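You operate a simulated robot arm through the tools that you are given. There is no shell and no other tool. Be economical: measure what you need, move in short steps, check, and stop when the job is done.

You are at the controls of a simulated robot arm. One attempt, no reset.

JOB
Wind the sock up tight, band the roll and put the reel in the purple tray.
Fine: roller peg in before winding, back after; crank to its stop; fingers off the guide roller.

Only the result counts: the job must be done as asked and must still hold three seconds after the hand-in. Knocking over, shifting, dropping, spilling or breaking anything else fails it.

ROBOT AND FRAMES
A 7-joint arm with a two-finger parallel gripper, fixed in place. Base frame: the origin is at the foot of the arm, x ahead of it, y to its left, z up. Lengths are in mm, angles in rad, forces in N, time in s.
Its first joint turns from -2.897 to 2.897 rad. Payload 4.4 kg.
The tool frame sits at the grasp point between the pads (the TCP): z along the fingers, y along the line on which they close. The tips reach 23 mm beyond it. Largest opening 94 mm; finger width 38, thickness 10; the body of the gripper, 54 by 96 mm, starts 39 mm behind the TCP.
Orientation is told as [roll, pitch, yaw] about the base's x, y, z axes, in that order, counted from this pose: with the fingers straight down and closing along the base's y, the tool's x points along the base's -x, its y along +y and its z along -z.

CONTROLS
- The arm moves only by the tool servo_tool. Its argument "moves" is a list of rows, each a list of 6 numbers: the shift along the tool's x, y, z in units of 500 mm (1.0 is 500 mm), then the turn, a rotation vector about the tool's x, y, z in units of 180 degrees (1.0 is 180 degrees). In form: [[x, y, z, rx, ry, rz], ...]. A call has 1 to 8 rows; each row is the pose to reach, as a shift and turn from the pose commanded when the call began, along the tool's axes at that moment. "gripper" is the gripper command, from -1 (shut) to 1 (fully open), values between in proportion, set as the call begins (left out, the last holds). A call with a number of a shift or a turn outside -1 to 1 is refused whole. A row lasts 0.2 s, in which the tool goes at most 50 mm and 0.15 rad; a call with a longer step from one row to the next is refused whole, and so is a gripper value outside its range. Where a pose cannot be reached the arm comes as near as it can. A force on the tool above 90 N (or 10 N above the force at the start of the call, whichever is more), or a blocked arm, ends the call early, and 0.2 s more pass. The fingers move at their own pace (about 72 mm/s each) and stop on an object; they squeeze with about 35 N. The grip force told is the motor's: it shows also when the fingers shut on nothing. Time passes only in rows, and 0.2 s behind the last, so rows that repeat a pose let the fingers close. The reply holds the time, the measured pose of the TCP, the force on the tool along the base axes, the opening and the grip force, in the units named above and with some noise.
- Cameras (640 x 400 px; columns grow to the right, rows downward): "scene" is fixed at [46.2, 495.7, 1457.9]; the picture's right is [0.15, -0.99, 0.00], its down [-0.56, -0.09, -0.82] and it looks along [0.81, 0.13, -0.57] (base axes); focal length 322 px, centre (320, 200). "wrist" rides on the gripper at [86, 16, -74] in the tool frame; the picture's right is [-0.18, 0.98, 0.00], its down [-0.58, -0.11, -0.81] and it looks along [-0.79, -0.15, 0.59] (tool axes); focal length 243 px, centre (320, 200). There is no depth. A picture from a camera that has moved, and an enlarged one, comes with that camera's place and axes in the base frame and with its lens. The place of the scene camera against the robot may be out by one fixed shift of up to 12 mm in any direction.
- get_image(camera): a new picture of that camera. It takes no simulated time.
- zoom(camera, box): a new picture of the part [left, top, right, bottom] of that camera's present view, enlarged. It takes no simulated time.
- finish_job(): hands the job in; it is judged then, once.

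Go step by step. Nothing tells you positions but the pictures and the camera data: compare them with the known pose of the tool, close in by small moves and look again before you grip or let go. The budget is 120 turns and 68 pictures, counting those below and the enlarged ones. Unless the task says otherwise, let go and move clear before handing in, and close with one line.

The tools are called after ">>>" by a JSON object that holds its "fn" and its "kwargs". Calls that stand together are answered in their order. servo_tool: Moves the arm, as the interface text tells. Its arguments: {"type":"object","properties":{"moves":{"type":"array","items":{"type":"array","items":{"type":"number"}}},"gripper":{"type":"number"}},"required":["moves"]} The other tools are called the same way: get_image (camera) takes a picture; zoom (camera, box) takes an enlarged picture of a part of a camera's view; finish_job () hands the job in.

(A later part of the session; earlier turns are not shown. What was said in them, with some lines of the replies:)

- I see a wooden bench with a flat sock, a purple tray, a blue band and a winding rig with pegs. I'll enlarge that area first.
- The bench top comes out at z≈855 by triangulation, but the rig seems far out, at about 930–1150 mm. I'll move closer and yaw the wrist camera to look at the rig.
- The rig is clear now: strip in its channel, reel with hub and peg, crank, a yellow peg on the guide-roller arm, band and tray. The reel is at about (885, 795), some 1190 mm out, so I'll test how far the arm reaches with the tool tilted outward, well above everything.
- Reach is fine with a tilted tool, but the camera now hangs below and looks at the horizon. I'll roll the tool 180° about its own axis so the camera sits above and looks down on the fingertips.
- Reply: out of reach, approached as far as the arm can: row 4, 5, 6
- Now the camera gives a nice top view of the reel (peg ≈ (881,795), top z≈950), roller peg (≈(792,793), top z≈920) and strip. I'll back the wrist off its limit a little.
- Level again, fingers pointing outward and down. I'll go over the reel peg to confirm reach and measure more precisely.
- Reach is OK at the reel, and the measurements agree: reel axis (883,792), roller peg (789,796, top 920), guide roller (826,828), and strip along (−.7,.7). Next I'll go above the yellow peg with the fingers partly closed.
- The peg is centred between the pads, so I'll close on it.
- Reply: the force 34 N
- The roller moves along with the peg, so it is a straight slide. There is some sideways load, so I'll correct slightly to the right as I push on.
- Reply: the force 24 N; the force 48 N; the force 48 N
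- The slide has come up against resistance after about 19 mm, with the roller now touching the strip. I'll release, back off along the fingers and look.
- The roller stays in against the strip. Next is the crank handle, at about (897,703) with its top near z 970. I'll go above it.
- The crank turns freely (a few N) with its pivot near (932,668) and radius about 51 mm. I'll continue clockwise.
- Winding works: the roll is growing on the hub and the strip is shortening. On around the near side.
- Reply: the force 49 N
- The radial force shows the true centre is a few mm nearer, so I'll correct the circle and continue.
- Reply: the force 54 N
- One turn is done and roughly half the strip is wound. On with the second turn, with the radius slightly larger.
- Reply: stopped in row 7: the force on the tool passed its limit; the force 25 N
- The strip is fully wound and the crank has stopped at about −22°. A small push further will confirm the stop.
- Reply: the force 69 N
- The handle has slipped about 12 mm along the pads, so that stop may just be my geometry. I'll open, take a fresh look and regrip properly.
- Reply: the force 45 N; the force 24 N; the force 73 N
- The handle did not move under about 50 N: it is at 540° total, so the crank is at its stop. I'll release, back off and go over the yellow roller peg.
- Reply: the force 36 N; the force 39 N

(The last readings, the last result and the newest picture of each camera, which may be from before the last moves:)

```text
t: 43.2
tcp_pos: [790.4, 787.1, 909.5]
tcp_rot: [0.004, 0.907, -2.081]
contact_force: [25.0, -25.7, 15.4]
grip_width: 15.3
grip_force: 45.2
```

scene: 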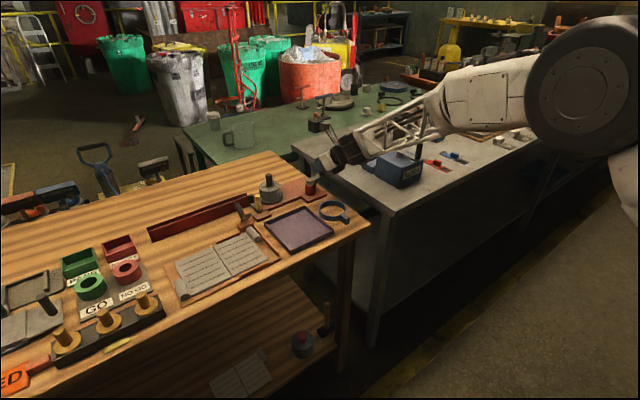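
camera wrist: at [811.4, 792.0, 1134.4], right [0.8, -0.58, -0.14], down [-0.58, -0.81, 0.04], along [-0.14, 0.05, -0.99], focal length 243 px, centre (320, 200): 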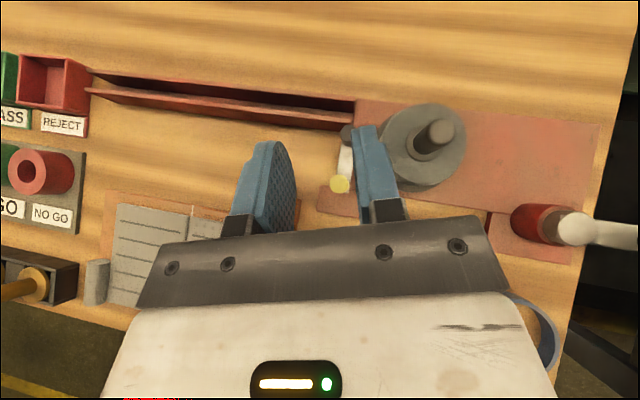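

>>> {"fn": "servo_tool", "kwargs": {"moves": [[-0.0035, -0.0016, -0.0046, 0, 0, 0], [-0.0071, -0.0032, -0.0092, 0, 0, 0], [-0.0095, -0.0043, -0.0123, 0, 0, 0], [-0.0095, -0.0043, -0.0123, 0, 0, 0]]}}

>>> {"fn": "zoom", "kwargs": {"camera": "wrist", "box": [200, 60, 480, 235]}}

```text
t: 44.2
tcp_pos: [785.9, 780.5, 909.6]
tcp_rot: [0.004, 0.907, -2.079]
contact_force: [30.1, -16.9, 19.8]
grip_width: 15.5
grip_force: 45.5
```

```text
2.29 times, centred on (340, 148) of wrist
camera zoom: at [795.6, 767.9, 1023.5], right [0.8, -0.58, -0.14], down [-0.58, -0.81, 0.04], along [-0.14, 0.05, -0.99], focal length 555 px, centre (274, 320)
```

zoom: 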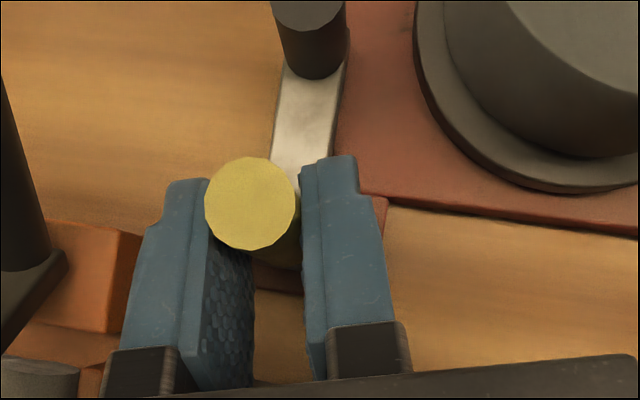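

>>> {"fn": "servo_tool", "kwargs": {"moves": [[-0.0035, -0.0016, -0.0046, 0, 0, 0], [-0.0035, -0.0016, -0.0046, 0, 0, 0]]}}

```text
t: 44.8
tcp_pos: [783.9, 779.1, 907.3]
tcp_rot: [0.002, 0.907, -2.08]
contact_force: [55.2, 8.9, 16.2]
grip_width: 15.4
grip_force: 44.9
```

The peg is back against its stop (45 N resisting at its original place). I'll release, back away and rise, then try a steeper tilt better aligned with the bench for picking up the band.

>>> {"fn": "servo_tool", "kwargs": {"moves": [[0, 0, 0, 0, 0, 0], [0, 0, 0, 0, 0, 0], [0, 0, -0.06, 0, 0, 0], [0, 0, -0.12, 0, 0, 0], [0.08, 0, -0.16, 0, 0, 0], [0.16, 0, -0.2, 0, 0, 0]], "gripper": -0.2}}

>>> {"fn": "servo_tool", "kwargs": {"moves": [[0, 0.08, 0, -0.016, -0.022, 0.013], [0, 0.16, 0, -0.032, -0.044, 0.026], [0, 0.2, 0, -0.05, -0.067, 0.039], [0, 0.2, 0, -0.05, -0.067, 0.039]]}}

>>> {"fn": "zoom", "kwargs": {"camera": "scene", "box": [220, 140, 380, 240]}}

```text
t: 46.2
tcp_pos: [767.9, 753.7, 1029.4]
tcp_rot: [0.002, 0.904, -2.08]
contact_force: [0.4, -0.3, -0.9]
grip_width: 37.4
grip_force: 0.1
```

```text
t: 47.2
tcp_pos: [854.2, 704.7, 1031.2]
tcp_rot: [0.032, 0.699, -2.259]
contact_force: [-0.5, -0.8, -0.2]
grip_width: 37.6
grip_force: 0.1
```

```text
4.00 times, centred on (300, 190) of scene
camera zoom: at [46.2, 495.7, 1457.9], right [0.15, -0.99, 0.0], down [-0.56, -0.09, -0.82], along [0.81, 0.13, -0.57], focal length 1286 px, centre (400, 240)
```

zoom: 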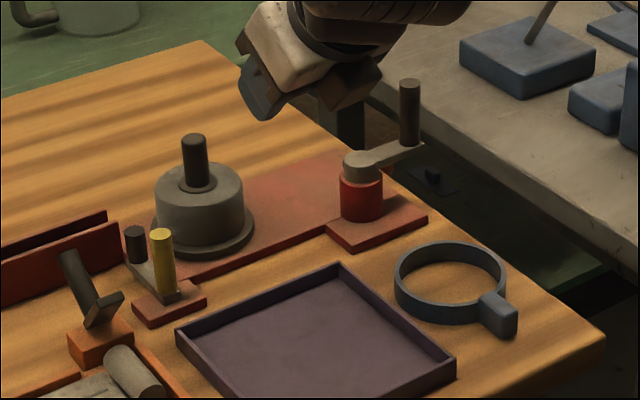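

Good: tilt is 40°, bearing 51°, and the roller peg is back where it started. I'll check reach near the spot where the band will be held at the reel.

>>> {"fn": "servo_tool", "kwargs": {"moves": [[-0.028, -0.026, 0.051, 0, 0, 0], [-0.056, -0.052, 0.102, 0, 0, 0], [-0.085, -0.077, 0.153, 0, 0, 0], [-0.085, -0.077, 0.153, 0, 0, 0]]}}

>>> {"fn": "get_image", "kwargs": {"camera": "wrist"}}

```text
t: 48.2
tcp_pos: [836.2, 741.0, 944.1]
tcp_rot: [0.03, 0.699, -2.262]
contact_force: [-0.8, 0.7, 0.3]
grip_width: 37.8
grip_force: 0.2
```

```text
27 pictures are left
camera wrist: at [858.5, 745.3, 1057.8], right [0.66, -0.75, -0.1], down [-0.71, -0.66, 0.24], along [-0.24, -0.09, -0.97], focal length 243 px, centre (320, 200)
```

wrist: 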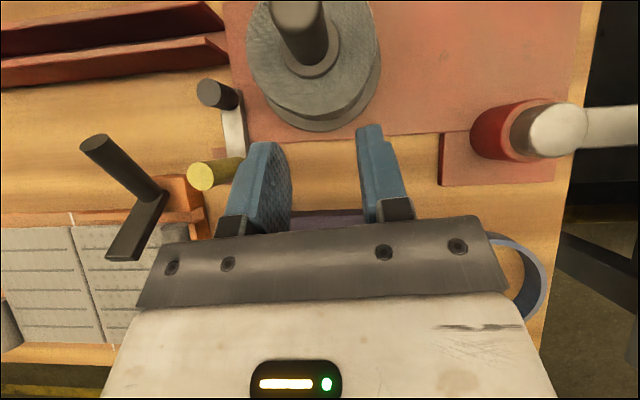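

>>> {"fn": "servo_tool", "kwargs": {"moves": [[-0.03, 0.03, -0.08, 0, 0, 0], [-0.08, 0.066, -0.14, 0, 0, 0], [-0.13, 0.103, -0.2, 0, 0, 0], [-0.18, 0.14, -0.262, 0, 0, 0], [-0.231, 0.176, -0.324, 0, 0, 0], [-0.231, 0.176, -0.324, 0, 0, 0]], "gripper": 0.06}}

>>> {"fn": "get_image", "kwargs": {"camera": "wrist"}}

```text
t: 49.6
tcp_pos: [778.9, 537.9, 999.0]
tcp_rot: [0.029, 0.698, -2.26]
contact_force: [0.5, 0.0, -0.2]
grip_width: 49.9
grip_force: 0.0
```

```text
26 pictures are left
camera wrist: at [800.3, 542.7, 1112.6], right [0.66, -0.75, -0.1], down [-0.71, -0.66, 0.24], along [-0.24, -0.09, -0.97], focal length 243 px, centre (320, 200)
```

wrist: 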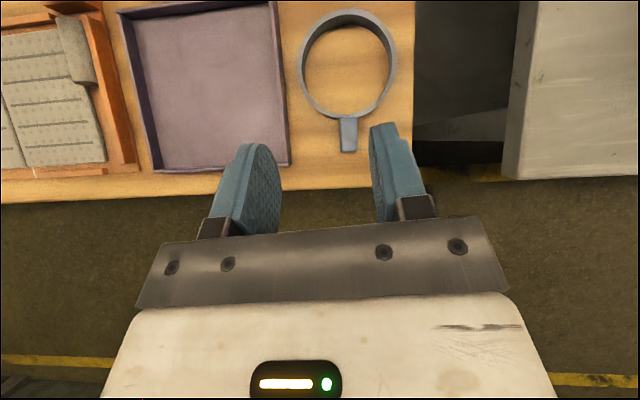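

The band's tab is near (808,544) with its top at about z 870, and the ring centre is (850,585). I'll descend part way and look.

>>> {"fn": "servo_tool", "kwargs": {"moves": [[-0.0282, 0.0123, 0.0493, 0, 0, 0], [-0.0564, 0.0247, 0.0987, 0, 0, 0], [-0.0846, 0.037, 0.148, 0, 0, 0], [-0.0846, 0.037, 0.148, 0, 0, 0]]}}

>>> {"fn": "get_image", "kwargs": {"camera": "wrist"}}

>>> {"fn": "zoom", "kwargs": {"camera": "scene", "box": [300, 170, 380, 230]}}

```text
t: 50.6
tcp_pos: [804.2, 535.5, 914.6]
tcp_rot: [0.029, 0.697, -2.26]
contact_force: [1.2, -0.1, -0.3]
grip_width: 49.8
grip_force: 0.0
```

```text
25 pictures are left
camera wrist: at [825.2, 540.5, 1026.8], right [0.66, -0.75, -0.1], down [-0.71, -0.66, 0.24], along [-0.24, -0.09, -0.97], focal length 243 px, centre (320, 200)
```

wrist: 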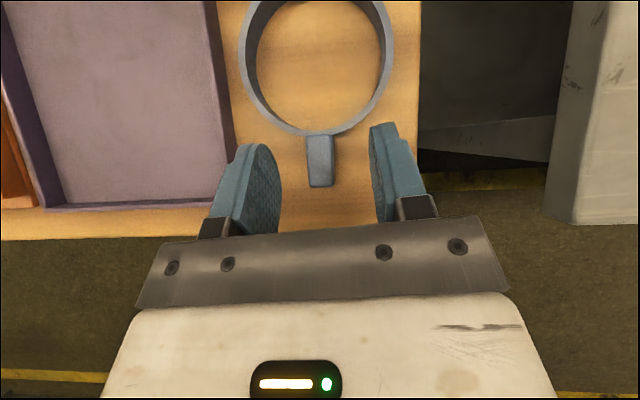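

```text
6.67 times, centred on (340, 200) of scene
camera zoom: at [46.2, 495.7, 1457.9], right [0.15, -0.99, 0.0], down [-0.56, -0.09, -0.82], along [0.81, 0.13, -0.57], focal length 2143 px, centre (187, 200)
```

zoom: 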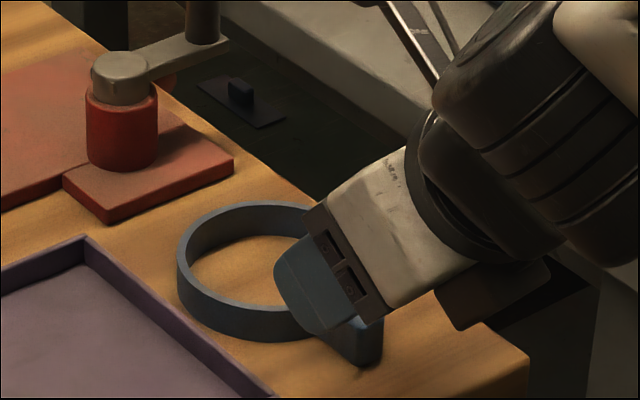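

>>> {"fn": "servo_tool", "kwargs": {"moves": [[-0.0184, -0.0068, 0.0219, 0, 0, 0], [-0.0368, -0.0068, 0.0438, 0, 0, 0], [-0.0368, -0.0068, 0.0438, 0, 0, 0]]}}

>>> {"fn": "zoom", "kwargs": {"camera": "scene", "box": [310, 185, 370, 230]}}

>>> {"fn": "zoom", "kwargs": {"camera": "wrist", "box": [200, 60, 480, 235]}}

```text
t: 51.4
tcp_pos: [803.3, 538.1, 890.5]
tcp_rot: [0.033, 0.702, -2.258]
contact_force: [-31.0, -30.2, 58.6]
grip_width: 50.6
grip_force: 1.0
```

```text
8.89 times, centred on (340, 208) of scene
camera zoom: at [46.2, 495.7, 1457.9], right [0.15, -0.99, 0.0], down [-0.56, -0.09, -0.82], along [0.81, 0.13, -0.57], focal length 2858 px, centre (142, 133)
```

zoom: 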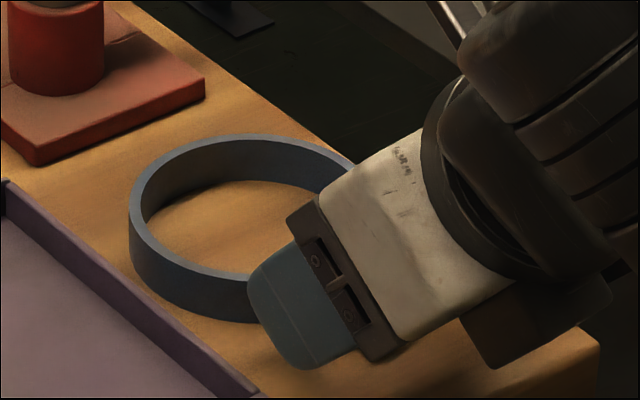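

```text
2.29 times, centred on (340, 148) of wrist
camera zoom: at [823.8, 542.5, 1003.6], right [0.66, -0.75, -0.09], down [-0.71, -0.66, 0.24], along [-0.24, -0.09, -0.97], focal length 555 px, centre (274, 320)
```

zoom: 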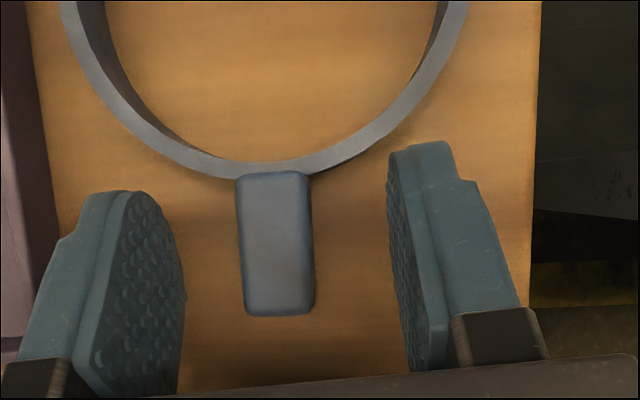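

The fingers touched the bench (surface ≈ 861), so I'll lift a touch and close on the tab.

>>> {"fn": "servo_tool", "kwargs": {"moves": [[0.0077, 0, -0.0092, 0, 0, 0], [0.0077, 0, -0.0092, 0, 0, 0]]}}

>>> {"fn": "servo_tool", "kwargs": {"moves": [[0, 0, 0, 0, 0, 0], [0, 0, 0, 0, 0, 0], [0, 0, 0, 0, 0, 0]], "gripper": -1}}

```text
t: 52.0
tcp_pos: [801.5, 539.0, 891.0]
tcp_rot: [0.029, 0.697, -2.26]
contact_force: [10.9, 7.0, 15.3]
grip_width: 48.5
grip_force: 0.0
```

```text
t: 52.8
tcp_pos: [801.5, 538.3, 890.1]
tcp_rot: [0.029, 0.696, -2.261]
contact_force: [-0.8, -1.2, 3.5]
grip_width: 14.8
grip_force: 35.5
```

>>> {"fn": "servo_tool", "kwargs": {"moves": [[0.012, 0, -0.015, 0, 0, 0], [0.05, 0, -0.06, 0, 0, 0], [0.095, 0, -0.114, 0, 0, 0], [0.1415, 0, -0.168, 0, 0, 0], [0.1415, 0, -0.168, 0, 0, 0]]}}

>>> {"fn": "get_image", "kwargs": {"camera": "wrist"}}

>>> {"fn": "zoom", "kwargs": {"camera": "scene", "box": [280, 120, 400, 220]}}

```text
t: 54.0
tcp_pos: [801.3, 540.3, 999.8]
tcp_rot: [0.029, 0.698, -2.261]
contact_force: [-0.2, 0.6, 0.3]
grip_width: 14.9
grip_force: 34.9
```

```text
21 pictures are left
camera wrist: at [822.4, 544.9, 1112.3], right [0.66, -0.75, -0.1], down [-0.71, -0.66, 0.24], along [-0.24, -0.09, -0.97], focal length 243 px, centre (320, 200)
```

wrist: 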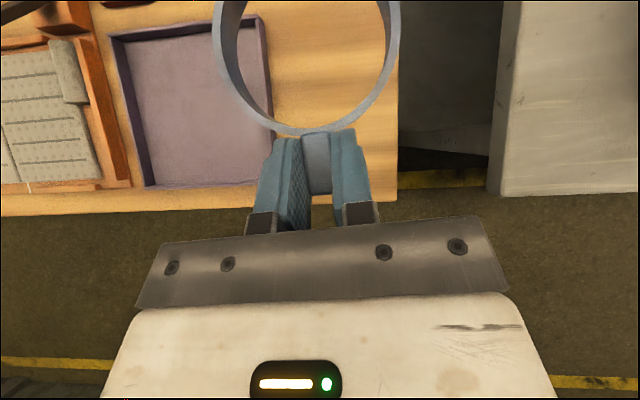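

```text
4.00 times, centred on (340, 170) of scene
camera zoom: at [46.2, 495.7, 1457.9], right [0.15, -0.99, 0.0], down [-0.56, -0.09, -0.82], along [0.81, 0.13, -0.57], focal length 1286 px, centre (240, 320)
```

zoom: 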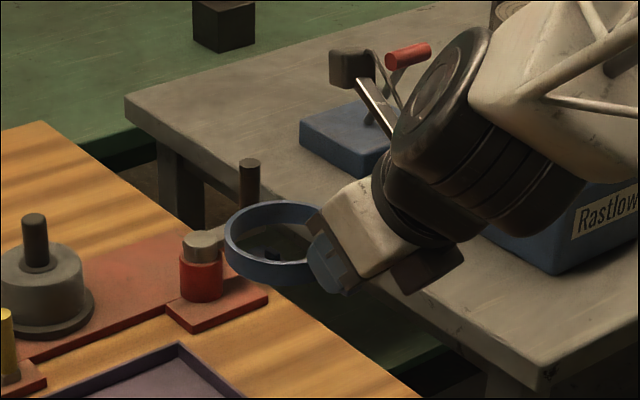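

The band is held level. I'll carry it over the reel; the ring's underside (≈970) clears the reel peg (950).

>>> {"fn": "servo_tool", "kwargs": {"moves": [[0.0553, -0.041, 0.0465, 0, 0, 0], [0.1106, -0.0821, 0.093, 0, 0, 0], [0.166, -0.1231, 0.1394, 0, 0, 0], [0.2212, -0.1642, 0.186, 0, 0, 0], [0.2765, -0.2052, 0.2324, 0, 0, 0], [0.2765, -0.2052, 0.2324, 0, 0, 0]]}}

>>> {"fn": "get_image", "kwargs": {"camera": "wrist"}}

>>> {"fn": "zoom", "kwargs": {"camera": "scene", "box": [230, 140, 330, 215]}}

```text
t: 55.4
tcp_pos: [840.6, 744.7, 996.9]
tcp_rot: [0.03, 0.7, -2.26]
contact_force: [0.9, -0.1, -0.2]
grip_width: 15.0
grip_force: 34.8
```

```text
19 pictures are left
camera wrist: at [862.0, 749.1, 1111.3], right [0.66, -0.75, -0.1], down [-0.71, -0.66, 0.24], along [-0.24, -0.09, -0.97], focal length 243 px, centre (320, 200)
```

wrist: 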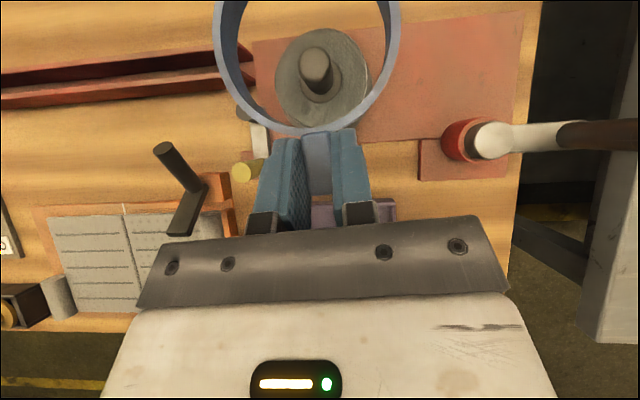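

```text
5.33 times, centred on (280, 178) of scene
camera zoom: at [46.2, 495.7, 1457.9], right [0.15, -0.99, 0.0], down [-0.56, -0.09, -0.82], along [0.81, 0.13, -0.57], focal length 1715 px, centre (533, 320)
```

zoom: 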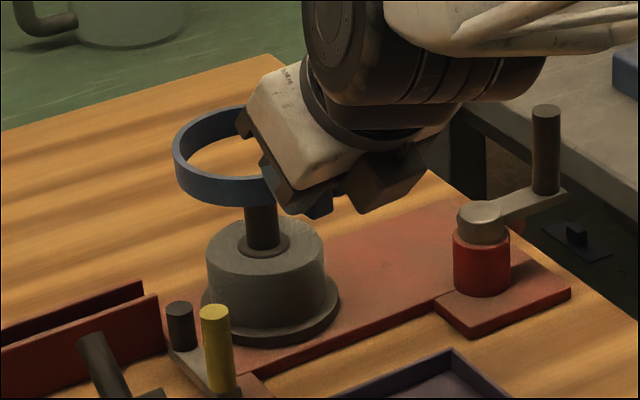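

>>> {"fn": "servo_tool", "kwargs": {"moves": [[-0.021, 0.0028, 0.0232, 0, 0, 0], [-0.042, 0.0028, 0.0464, 0, 0, 0], [-0.063, 0.0028, 0.0698, 0, 0, 0], [-0.063, 0.0028, 0.0698, 0, 0, 0]]}}

>>> {"fn": "zoom", "kwargs": {"camera": "wrist", "box": [190, 0, 430, 150]}}

>>> {"fn": "zoom", "kwargs": {"camera": "scene", "box": [240, 165, 310, 218]}}

```text
t: 56.4
tcp_pos: [841.0, 740.5, 953.2]
tcp_rot: [0.03, 0.699, -2.258]
contact_force: [0.7, 0.0, -0.4]
grip_width: 15.0
grip_force: 34.5
```

```text
2.67 times, centred on (310, 75) of wrist
camera zoom: at [862.7, 745.3, 1065.1], right [0.66, -0.75, -0.1], down [-0.71, -0.66, 0.24], along [-0.24, -0.09, -0.97], focal length 647 px, centre (347, 533)
```

zoom: 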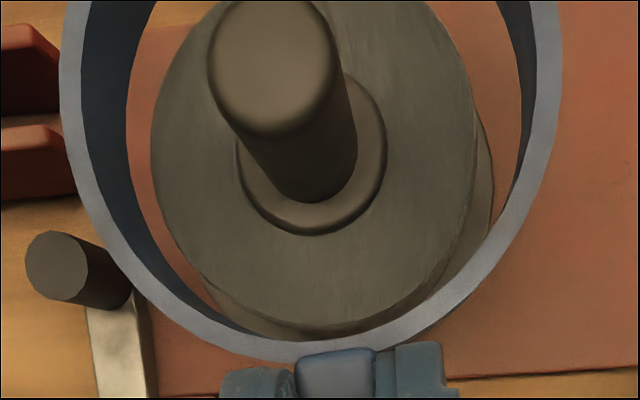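

```text
7.55 times, centred on (275, 192) of scene
camera zoom: at [46.2, 495.7, 1457.9], right [0.15, -0.99, 0.0], down [-0.56, -0.09, -0.82], along [0.81, 0.13, -0.57], focal length 2426 px, centre (660, 264)
```

zoom: 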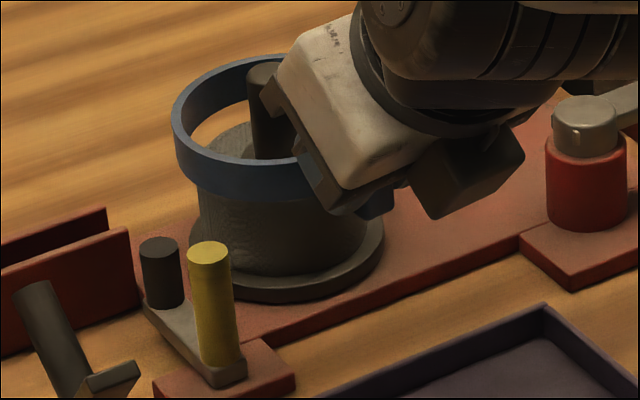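

The ring needs to go about 3.5 mm in +y to centre on the roll. I'll correct that and lower gently while watching force.

>>> {"fn": "servo_tool", "kwargs": {"moves": [[0.0041, -0.0044, 0.0035, 0, 0, 0], [-0.0023, -0.0044, 0.0112, 0, 0, 0], [-0.0087, -0.0044, 0.0188, 0, 0, 0], [-0.0087, -0.0044, 0.0188, 0, 0, 0]]}}

>>> {"fn": "zoom", "kwargs": {"camera": "wrist", "box": [190, 0, 430, 150]}}

```text
t: 57.4
tcp_pos: [841.4, 743.8, 941.1]
tcp_rot: [0.031, 0.698, -2.262]
contact_force: [-0.5, -0.3, -0.1]
grip_width: 14.7
grip_force: 35.1
```

```text
2.67 times, centred on (310, 75) of wrist
camera zoom: at [863.0, 749.1, 1054.2], right [0.66, -0.75, -0.1], down [-0.71, -0.66, 0.24], along [-0.24, -0.09, -0.97], focal length 647 px, centre (347, 533)
```

zoom: 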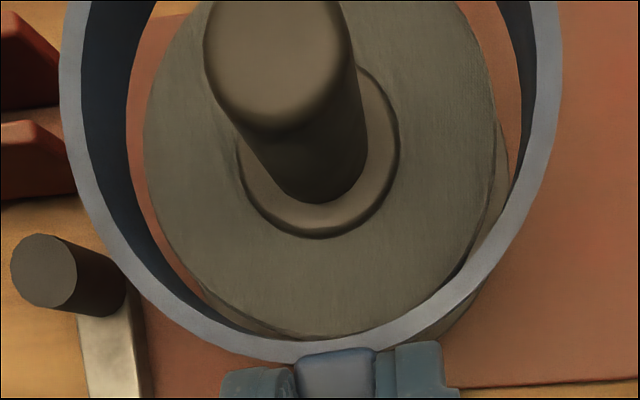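

>>> {"fn": "servo_tool", "kwargs": {"moves": [[-0.0021, -0.0037, -0.0018, 0, 0, 0], [-0.0073, -0.0037, 0.0043, 0, 0, 0], [-0.0124, -0.0037, 0.0104, 0, 0, 0], [-0.0176, -0.0037, 0.0166, 0, 0, 0], [-0.0176, -0.0037, 0.0166, 0, 0, 0]]}}

>>> {"fn": "zoom", "kwargs": {"camera": "wrist", "box": [190, 0, 430, 150]}}

```text
t: 58.6
tcp_pos: [838.4, 744.3, 929.2]
tcp_rot: [0.031, 0.697, -2.26]
contact_force: [0.0, 0.1, 0.2]
grip_width: 15.1
grip_force: 35.1
```

```text
2.67 times, centred on (310, 75) of wrist
camera zoom: at [860.2, 749.2, 1042.1], right [0.66, -0.75, -0.1], down [-0.71, -0.66, 0.24], along [-0.24, -0.09, -0.97], focal length 647 px, centre (347, 533)
```

zoom: 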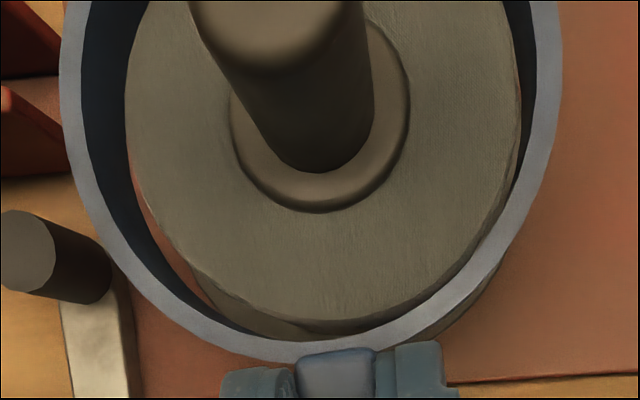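

Centred, and no contact force. Lowering the rest of the way in small steps.

>>> {"fn": "servo_tool", "kwargs": {"moves": [[-0.0077, 0, 0.0092, 0, 0, 0], [-0.0154, 0, 0.0184, 0, 0, 0], [-0.0231, 0, 0.0275, 0, 0, 0], [-0.0231, 0, 0.0275, 0, 0, 0]]}}

>>> {"fn": "servo_tool", "kwargs": {"moves": [[-0.004, 0, 0.0046, 0, 0, 0], [-0.0077, 0, 0.0092, 0, 0, 0], [-0.0077, 0, 0.0092, 0, 0, 0]]}}

>>> {"fn": "zoom", "kwargs": {"camera": "scene", "box": [240, 165, 310, 218]}}

```text
t: 59.6
tcp_pos: [839.9, 746.8, 910.1]
tcp_rot: [0.029, 0.697, -2.261]
contact_force: [-0.4, 0.0, -0.7]
grip_width: 14.8
grip_force: 35.4
```

```text
t: 60.4
tcp_pos: [840.6, 744.7, 908.0]
tcp_rot: [0.03, 0.701, -2.261]
contact_force: [-6.2, -7.1, 20.6]
grip_width: 15.0
grip_force: 35.2
```

```text
7.55 times, centred on (275, 192) of scene
camera zoom: at [46.2, 495.7, 1457.9], right [0.15, -0.99, 0.0], down [-0.56, -0.09, -0.82], along [0.81, 0.13, -0.57], focal length 2426 px, centre (660, 264)
```

zoom: 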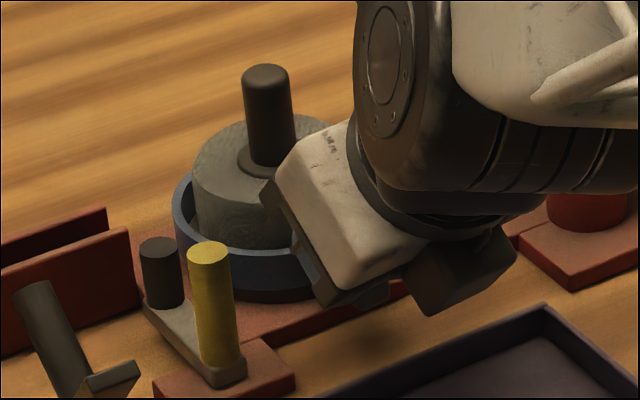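

The band sits around the roll on the reel's flange. I'll release and back off.

>>> {"fn": "servo_tool", "kwargs": {"moves": [[0.002, 0, -0.0023, 0, 0, 0], [0.002, 0, -0.0023, 0, 0, 0]]}}

>>> {"fn": "servo_tool", "kwargs": {"moves": [[0, 0, 0, 0, 0, 0], [0, 0, 0, 0, 0, 0], [0, 0, -0.05, 0, 0, 0], [0, 0, -0.11, 0, 0, 0], [0, 0, -0.18, 0, 0, 0], [0, 0, -0.18, 0, 0, 0]], "gripper": -0.1}}

>>> {"fn": "get_image", "kwargs": {"camera": "wrist"}}

>>> {"fn": "zoom", "kwargs": {"camera": "scene", "box": [240, 165, 310, 218]}}

```text
t: 61.0
tcp_pos: [840.5, 745.1, 907.7]
tcp_rot: [0.03, 0.699, -2.261]
contact_force: [3.2, 3.6, 13.9]
grip_width: 14.6
grip_force: 35.2
```

```text
t: 62.4
tcp_pos: [801.2, 700.8, 977.4]
tcp_rot: [0.029, 0.699, -2.261]
contact_force: [-0.1, -0.6, -0.2]
grip_width: 42.3
grip_force: 0.0
```

```text
12 pictures are left
camera wrist: at [821.3, 705.7, 1090.1], right [0.66, -0.75, -0.1], down [-0.71, -0.66, 0.24], along [-0.24, -0.09, -0.97], focal length 243 px, centre (320, 200)
```

wrist: 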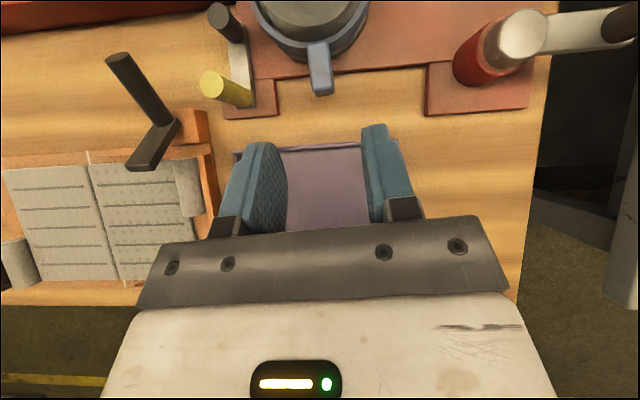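

```text
7.55 times, centred on (275, 192) of scene
camera zoom: at [46.2, 495.7, 1457.9], right [0.15, -0.99, 0.0], down [-0.56, -0.09, -0.82], along [0.81, 0.13, -0.57], focal length 2426 px, centre (660, 264)
```

zoom: 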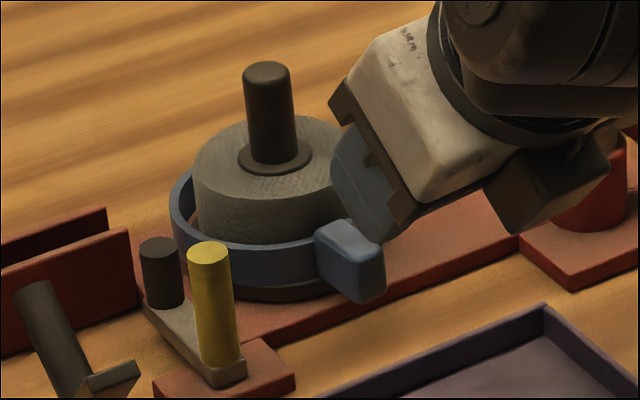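

The band is on cleanly. Next I'll go above the reel's peg, checking reach at this tilt.

>>> {"fn": "servo_tool", "kwargs": {"moves": [[0.08, 0.003, 0.01, 0, 0, 0], [0.13, 0.006, 0.05, 0, 0, 0], [0.175, 0.008, 0.085, 0, 0, 0], [0.2126, 0.01, 0.1198, 0, 0, 0], [0.2126, 0.01, 0.1198, 0, 0, 0]]}}

>>> {"fn": "get_image", "kwargs": {"camera": "wrist"}}

```text
t: 63.6
tcp_pos: [882.1, 789.0, 999.7]
tcp_rot: [0.03, 0.697, -2.26]
contact_force: [0.9, 0.1, -0.6]
grip_width: 42.5
grip_force: 0.0
```

```text
10 pictures are left
camera wrist: at [904.1, 793.9, 1112.4], right [0.66, -0.75, -0.1], down [-0.71, -0.66, 0.24], along [-0.24, -0.09, -0.97], focal length 243 px, centre (320, 200)
```

wrist: 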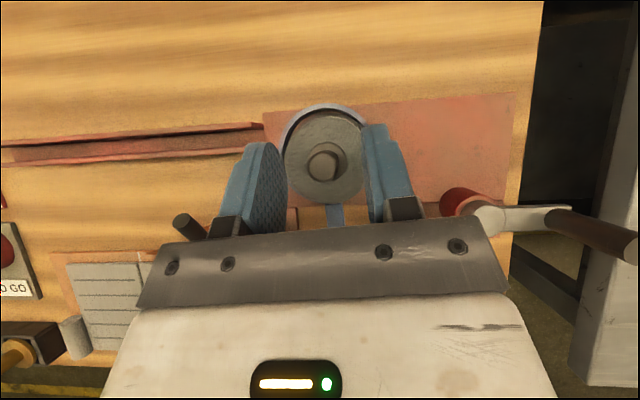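

>>> {"fn": "servo_tool", "kwargs": {"moves": [[-0.0244, -0.004, 0.029, 0, 0, 0], [-0.0489, -0.004, 0.0581, 0, 0, 0], [-0.0733, -0.004, 0.0872, 0, 0, 0], [-0.0733, -0.004, 0.0872, 0, 0, 0]]}}

>>> {"fn": "zoom", "kwargs": {"camera": "wrist", "box": [200, 60, 480, 235]}}

```text
t: 64.6
tcp_pos: [882.9, 791.8, 946.8]
tcp_rot: [0.03, 0.703, -2.26]
contact_force: [-3.6, -3.8, 28.9]
grip_width: 42.7
grip_force: 0.1
```

```text
2.29 times, centred on (340, 148) of wrist
camera zoom: at [903.4, 795.5, 1060.0], right [0.66, -0.75, -0.1], down [-0.71, -0.66, 0.24], along [-0.24, -0.09, -0.97], focal length 555 px, centre (274, 320)
```

zoom: 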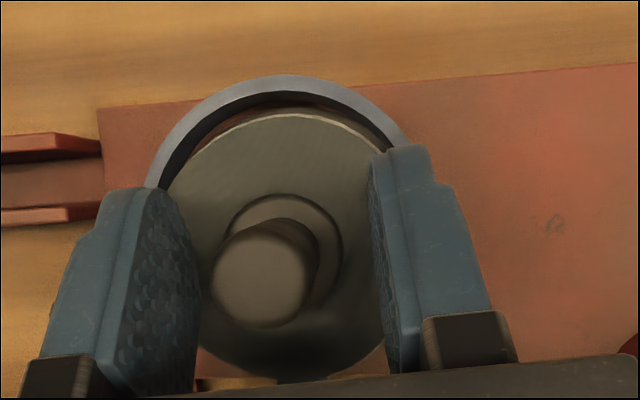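

Fingertips touched the roll top lightly, so I'll lift a few mm and close on the peg.

>>> {"fn": "servo_tool", "kwargs": {"moves": [[0.0077, 0, -0.0092, 0, 0, 0], [0.0077, 0, -0.0092, 0, 0, 0]]}}

>>> {"fn": "servo_tool", "kwargs": {"moves": [[0, 0, 0, 0, 0, 0], [0, 0, 0, 0, 0, 0], [0, 0, 0, 0, 0, 0]], "gripper": -1}}

```text
t: 65.2
tcp_pos: [881.5, 790.0, 946.1]
tcp_rot: [0.028, 0.695, -2.26]
contact_force: [0.1, 0.9, 10.6]
grip_width: 42.8
grip_force: 0.6
```

```text
t: 66.0
tcp_pos: [881.8, 790.2, 947.4]
tcp_rot: [0.031, 0.697, -2.259]
contact_force: [1.5, -0.7, 4.7]
grip_width: 18.9
grip_force: 35.0
```

>>> {"fn": "servo_tool", "kwargs": {"moves": [[0.0065, 0, -0.0077, 0, 0, 0], [0.0193, 0, -0.023, 0, 0, 0], [0.0386, 0, -0.0459, 0, 0, 0], [0.0579, 0, -0.0689, 0, 0, 0], [0.0772, 0, -0.0918, 0, 0, 0], [0.0965, 0, -0.1148, 0, 0, 0], [0.1157, 0, -0.1377, 0, 0, 0], [0.1157, 0, -0.1377, 0, 0, 0]]}}

>>> {"fn": "zoom", "kwargs": {"camera": "scene", "box": [220, 130, 360, 230]}}

```text
t: 67.8
tcp_pos: [880.7, 792.1, 1037.6]
tcp_rot: [0.031, 0.7, -2.26]
contact_force: [0.1, 0.0, -1.6]
grip_width: 18.8
grip_force: 35.6
```

```text
4.00 times, centred on (290, 180) of scene
camera zoom: at [46.2, 495.7, 1457.9], right [0.15, -0.99, 0.0], down [-0.56, -0.09, -0.82], along [0.81, 0.13, -0.57], focal length 1286 px, centre (440, 280)
```

zoom: 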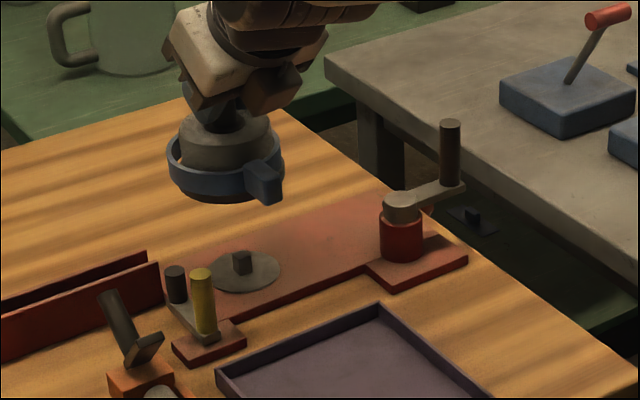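

The reel is up with roll and band. I'll carry it over the tray.

>>> {"fn": "servo_tool", "kwargs": {"moves": [[-0.03, -0.006, -0.025, 0, 0, 0], [-0.08, -0.015, -0.067, 0, 0, 0], [-0.13, -0.024, -0.109, 0, 0, 0], [-0.18, -0.033, -0.151, 0, 0, 0], [-0.225, -0.041, -0.189, 0, 0, 0], [-0.262, -0.0488, -0.2202, 0, 0, 0], [-0.262, -0.0488, -0.2202, 0, 0, 0]]}}

>>> {"fn": "zoom", "kwargs": {"camera": "scene", "box": [240, 130, 360, 260]}}

>>> {"fn": "get_image", "kwargs": {"camera": "wrist"}}

```text
t: 69.4
tcp_pos: [750.7, 676.2, 1038.7]
tcp_rot: [0.029, 0.697, -2.26]
contact_force: [-0.1, -0.4, -1.7]
grip_width: 19.2
grip_force: 35.1
```

```text
3.08 times, centred on (300, 195) of scene
camera zoom: at [46.2, 495.7, 1457.9], right [0.15, -0.99, 0.0], down [-0.56, -0.09, -0.82], along [0.81, 0.13, -0.57], focal length 989 px, centre (382, 215)
```

zoom: 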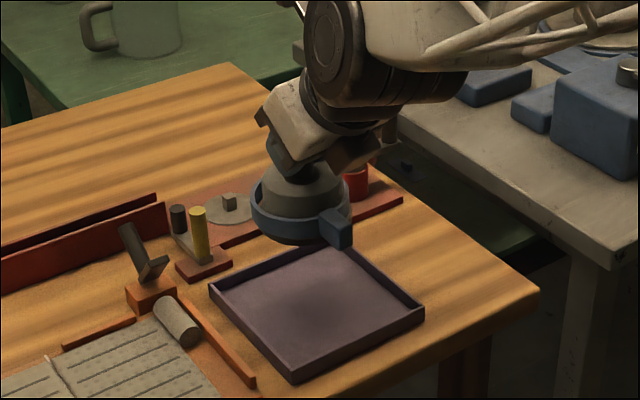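

```text
6 pictures are left
camera wrist: at [772.1, 681.2, 1151.3], right [0.66, -0.75, -0.1], down [-0.71, -0.66, 0.24], along [-0.24, -0.09, -0.97], focal length 243 px, centre (320, 200)
```

wrist: 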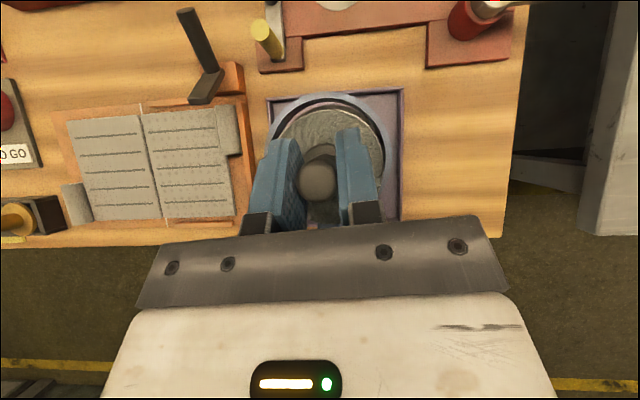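

Well aligned over the tray, a small shift right and then down.

>>> {"fn": "servo_tool", "kwargs": {"moves": [[-0.018, 0.0076, 0.0217, 0, 0, 0], [-0.036, 0.0076, 0.0433, 0, 0, 0], [-0.0546, 0.0076, 0.065, 0, 0, 0], [-0.073, 0.0076, 0.0867, 0, 0, 0], [-0.091, 0.0076, 0.1083, 0, 0, 0], [-0.1093, 0.0076, 0.13, 0, 0, 0], [-0.1093, 0.0076, 0.13, 0, 0, 0]]}}

>>> {"fn": "servo_tool", "kwargs": {"moves": [[-0.0039, 0, 0.0046, 0, 0, 0], [-0.0077, 0, 0.0092, 0, 0, 0], [-0.0077, 0, 0.0092, 0, 0, 0]]}}

>>> {"fn": "zoom", "kwargs": {"camera": "scene", "box": [255, 175, 345, 260]}}

```text
t: 71.0
tcp_pos: [754.8, 672.4, 951.9]
tcp_rot: [0.029, 0.698, -2.26]
contact_force: [0.7, -0.2, -1.3]
grip_width: 19.1
grip_force: 34.9
```

```text
t: 71.8
tcp_pos: [754.9, 673.0, 946.5]
tcp_rot: [0.03, 0.697, -2.261]
contact_force: [0.0, -0.4, -0.6]
grip_width: 18.9
grip_force: 35.3
```

```text
4.71 times, centred on (300, 218) of scene
camera zoom: at [46.2, 495.7, 1457.9], right [0.15, -0.99, 0.0], down [-0.56, -0.09, -0.82], along [0.81, 0.13, -0.57], focal length 1513 px, centre (414, 118)
```

zoom: 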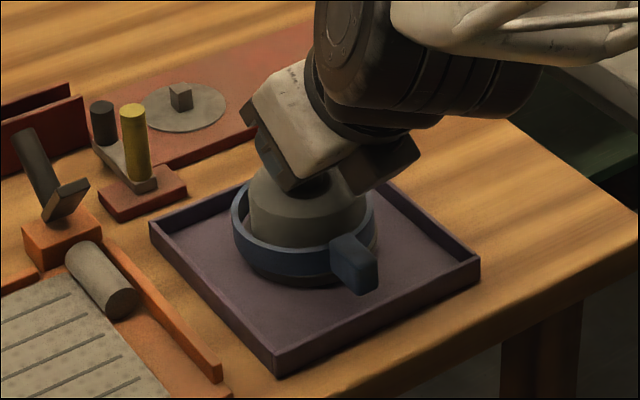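

>>> {"fn": "servo_tool", "kwargs": {"moves": [[-0.0039, 0, 0.0046, 0, 0, 0], [-0.0077, 0, 0.0092, 0, 0, 0], [-0.0077, 0, 0.0092, 0, 0, 0]]}}

>>> {"fn": "servo_tool", "kwargs": {"moves": [[-0.0026, 0, 0.0031, 0, 0, 0], [-0.0026, 0, 0.0031, 0, 0, 0]]}}

```text
t: 72.6
tcp_pos: [756.0, 673.2, 943.4]
tcp_rot: [0.032, 0.701, -2.26]
contact_force: [0.2, -3.3, 20.1]
grip_width: 19.0
grip_force: 35.0
```

```text
t: 73.2
tcp_pos: [756.3, 672.5, 939.8]
tcp_rot: [0.032, 0.702, -2.259]
contact_force: [6.5, 0.3, 34.3]
grip_width: 19.1
grip_force: 34.7
```

The reel rests on the tray floor. I'll unload slightly, open and back away along the fingers.

>>> {"fn": "servo_tool", "kwargs": {"moves": [[0.003, 0, -0.0036, 0, 0, 0], [0.003, 0, -0.0036, 0, 0, 0]]}}

>>> {"fn": "servo_tool", "kwargs": {"moves": [[0, 0, 0, 0, 0, 0], [0, 0, 0, 0, 0, 0], [0, 0, 0, 0, 0, 0], [0.01, 0, -0.03, 0, 0, 0], [0.03, 0, -0.09, 0, 0, 0], [0.07, 0, -0.16, 0, 0, 0], [0.12, 0, -0.23, 0, 0, 0], [0.17, 0, -0.3, 0, 0, 0]], "gripper": -0.05}}

>>> {"fn": "get_image", "kwargs": {"camera": "scene"}}

>>> {"fn": "zoom", "kwargs": {"camera": "scene", "box": [230, 165, 370, 260]}}

```text
t: 73.8
tcp_pos: [754.8, 672.5, 940.6]
tcp_rot: [0.03, 0.697, -2.261]
contact_force: [5.3, 1.7, 24.5]
grip_width: 19.0
grip_force: 34.9
```

```text
t: 75.6
tcp_pos: [732.6, 655.0, 1110.1]
tcp_rot: [0.029, 0.697, -2.26]
contact_force: [0.0, -0.3, -1.0]
grip_width: 44.7
grip_force: 0.0
```

```text
4 pictures are left
```

scene: 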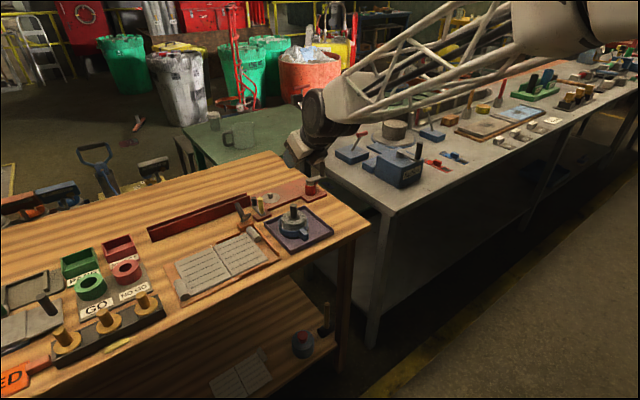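

```text
4.21 times, centred on (300, 212) of scene
camera zoom: at [46.2, 495.7, 1457.9], right [0.15, -0.99, 0.0], down [-0.56, -0.09, -0.82], along [0.81, 0.13, -0.57], focal length 1354 px, centre (404, 147)
```

zoom: 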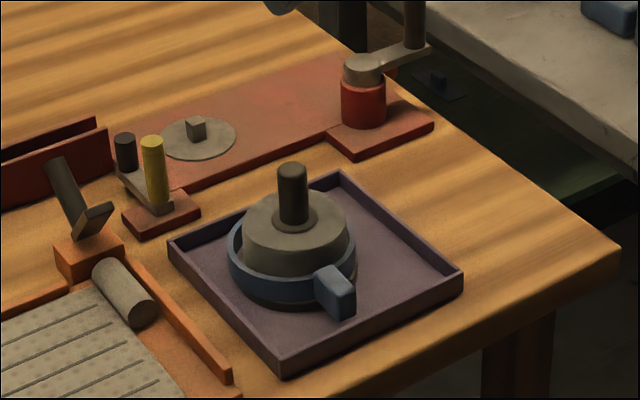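

The reel stands in the purple tray, wound and banded. The roller peg is back, the crank is at its stop and the arm is clear, so I'm handing in.

>>> {"fn": "finish_job", "kwargs": {}}

```text
The job is handed in.
```

The sock is wound tight to the crank's stop and banded, the roller peg is back, and the reel is standing in the purple tray.
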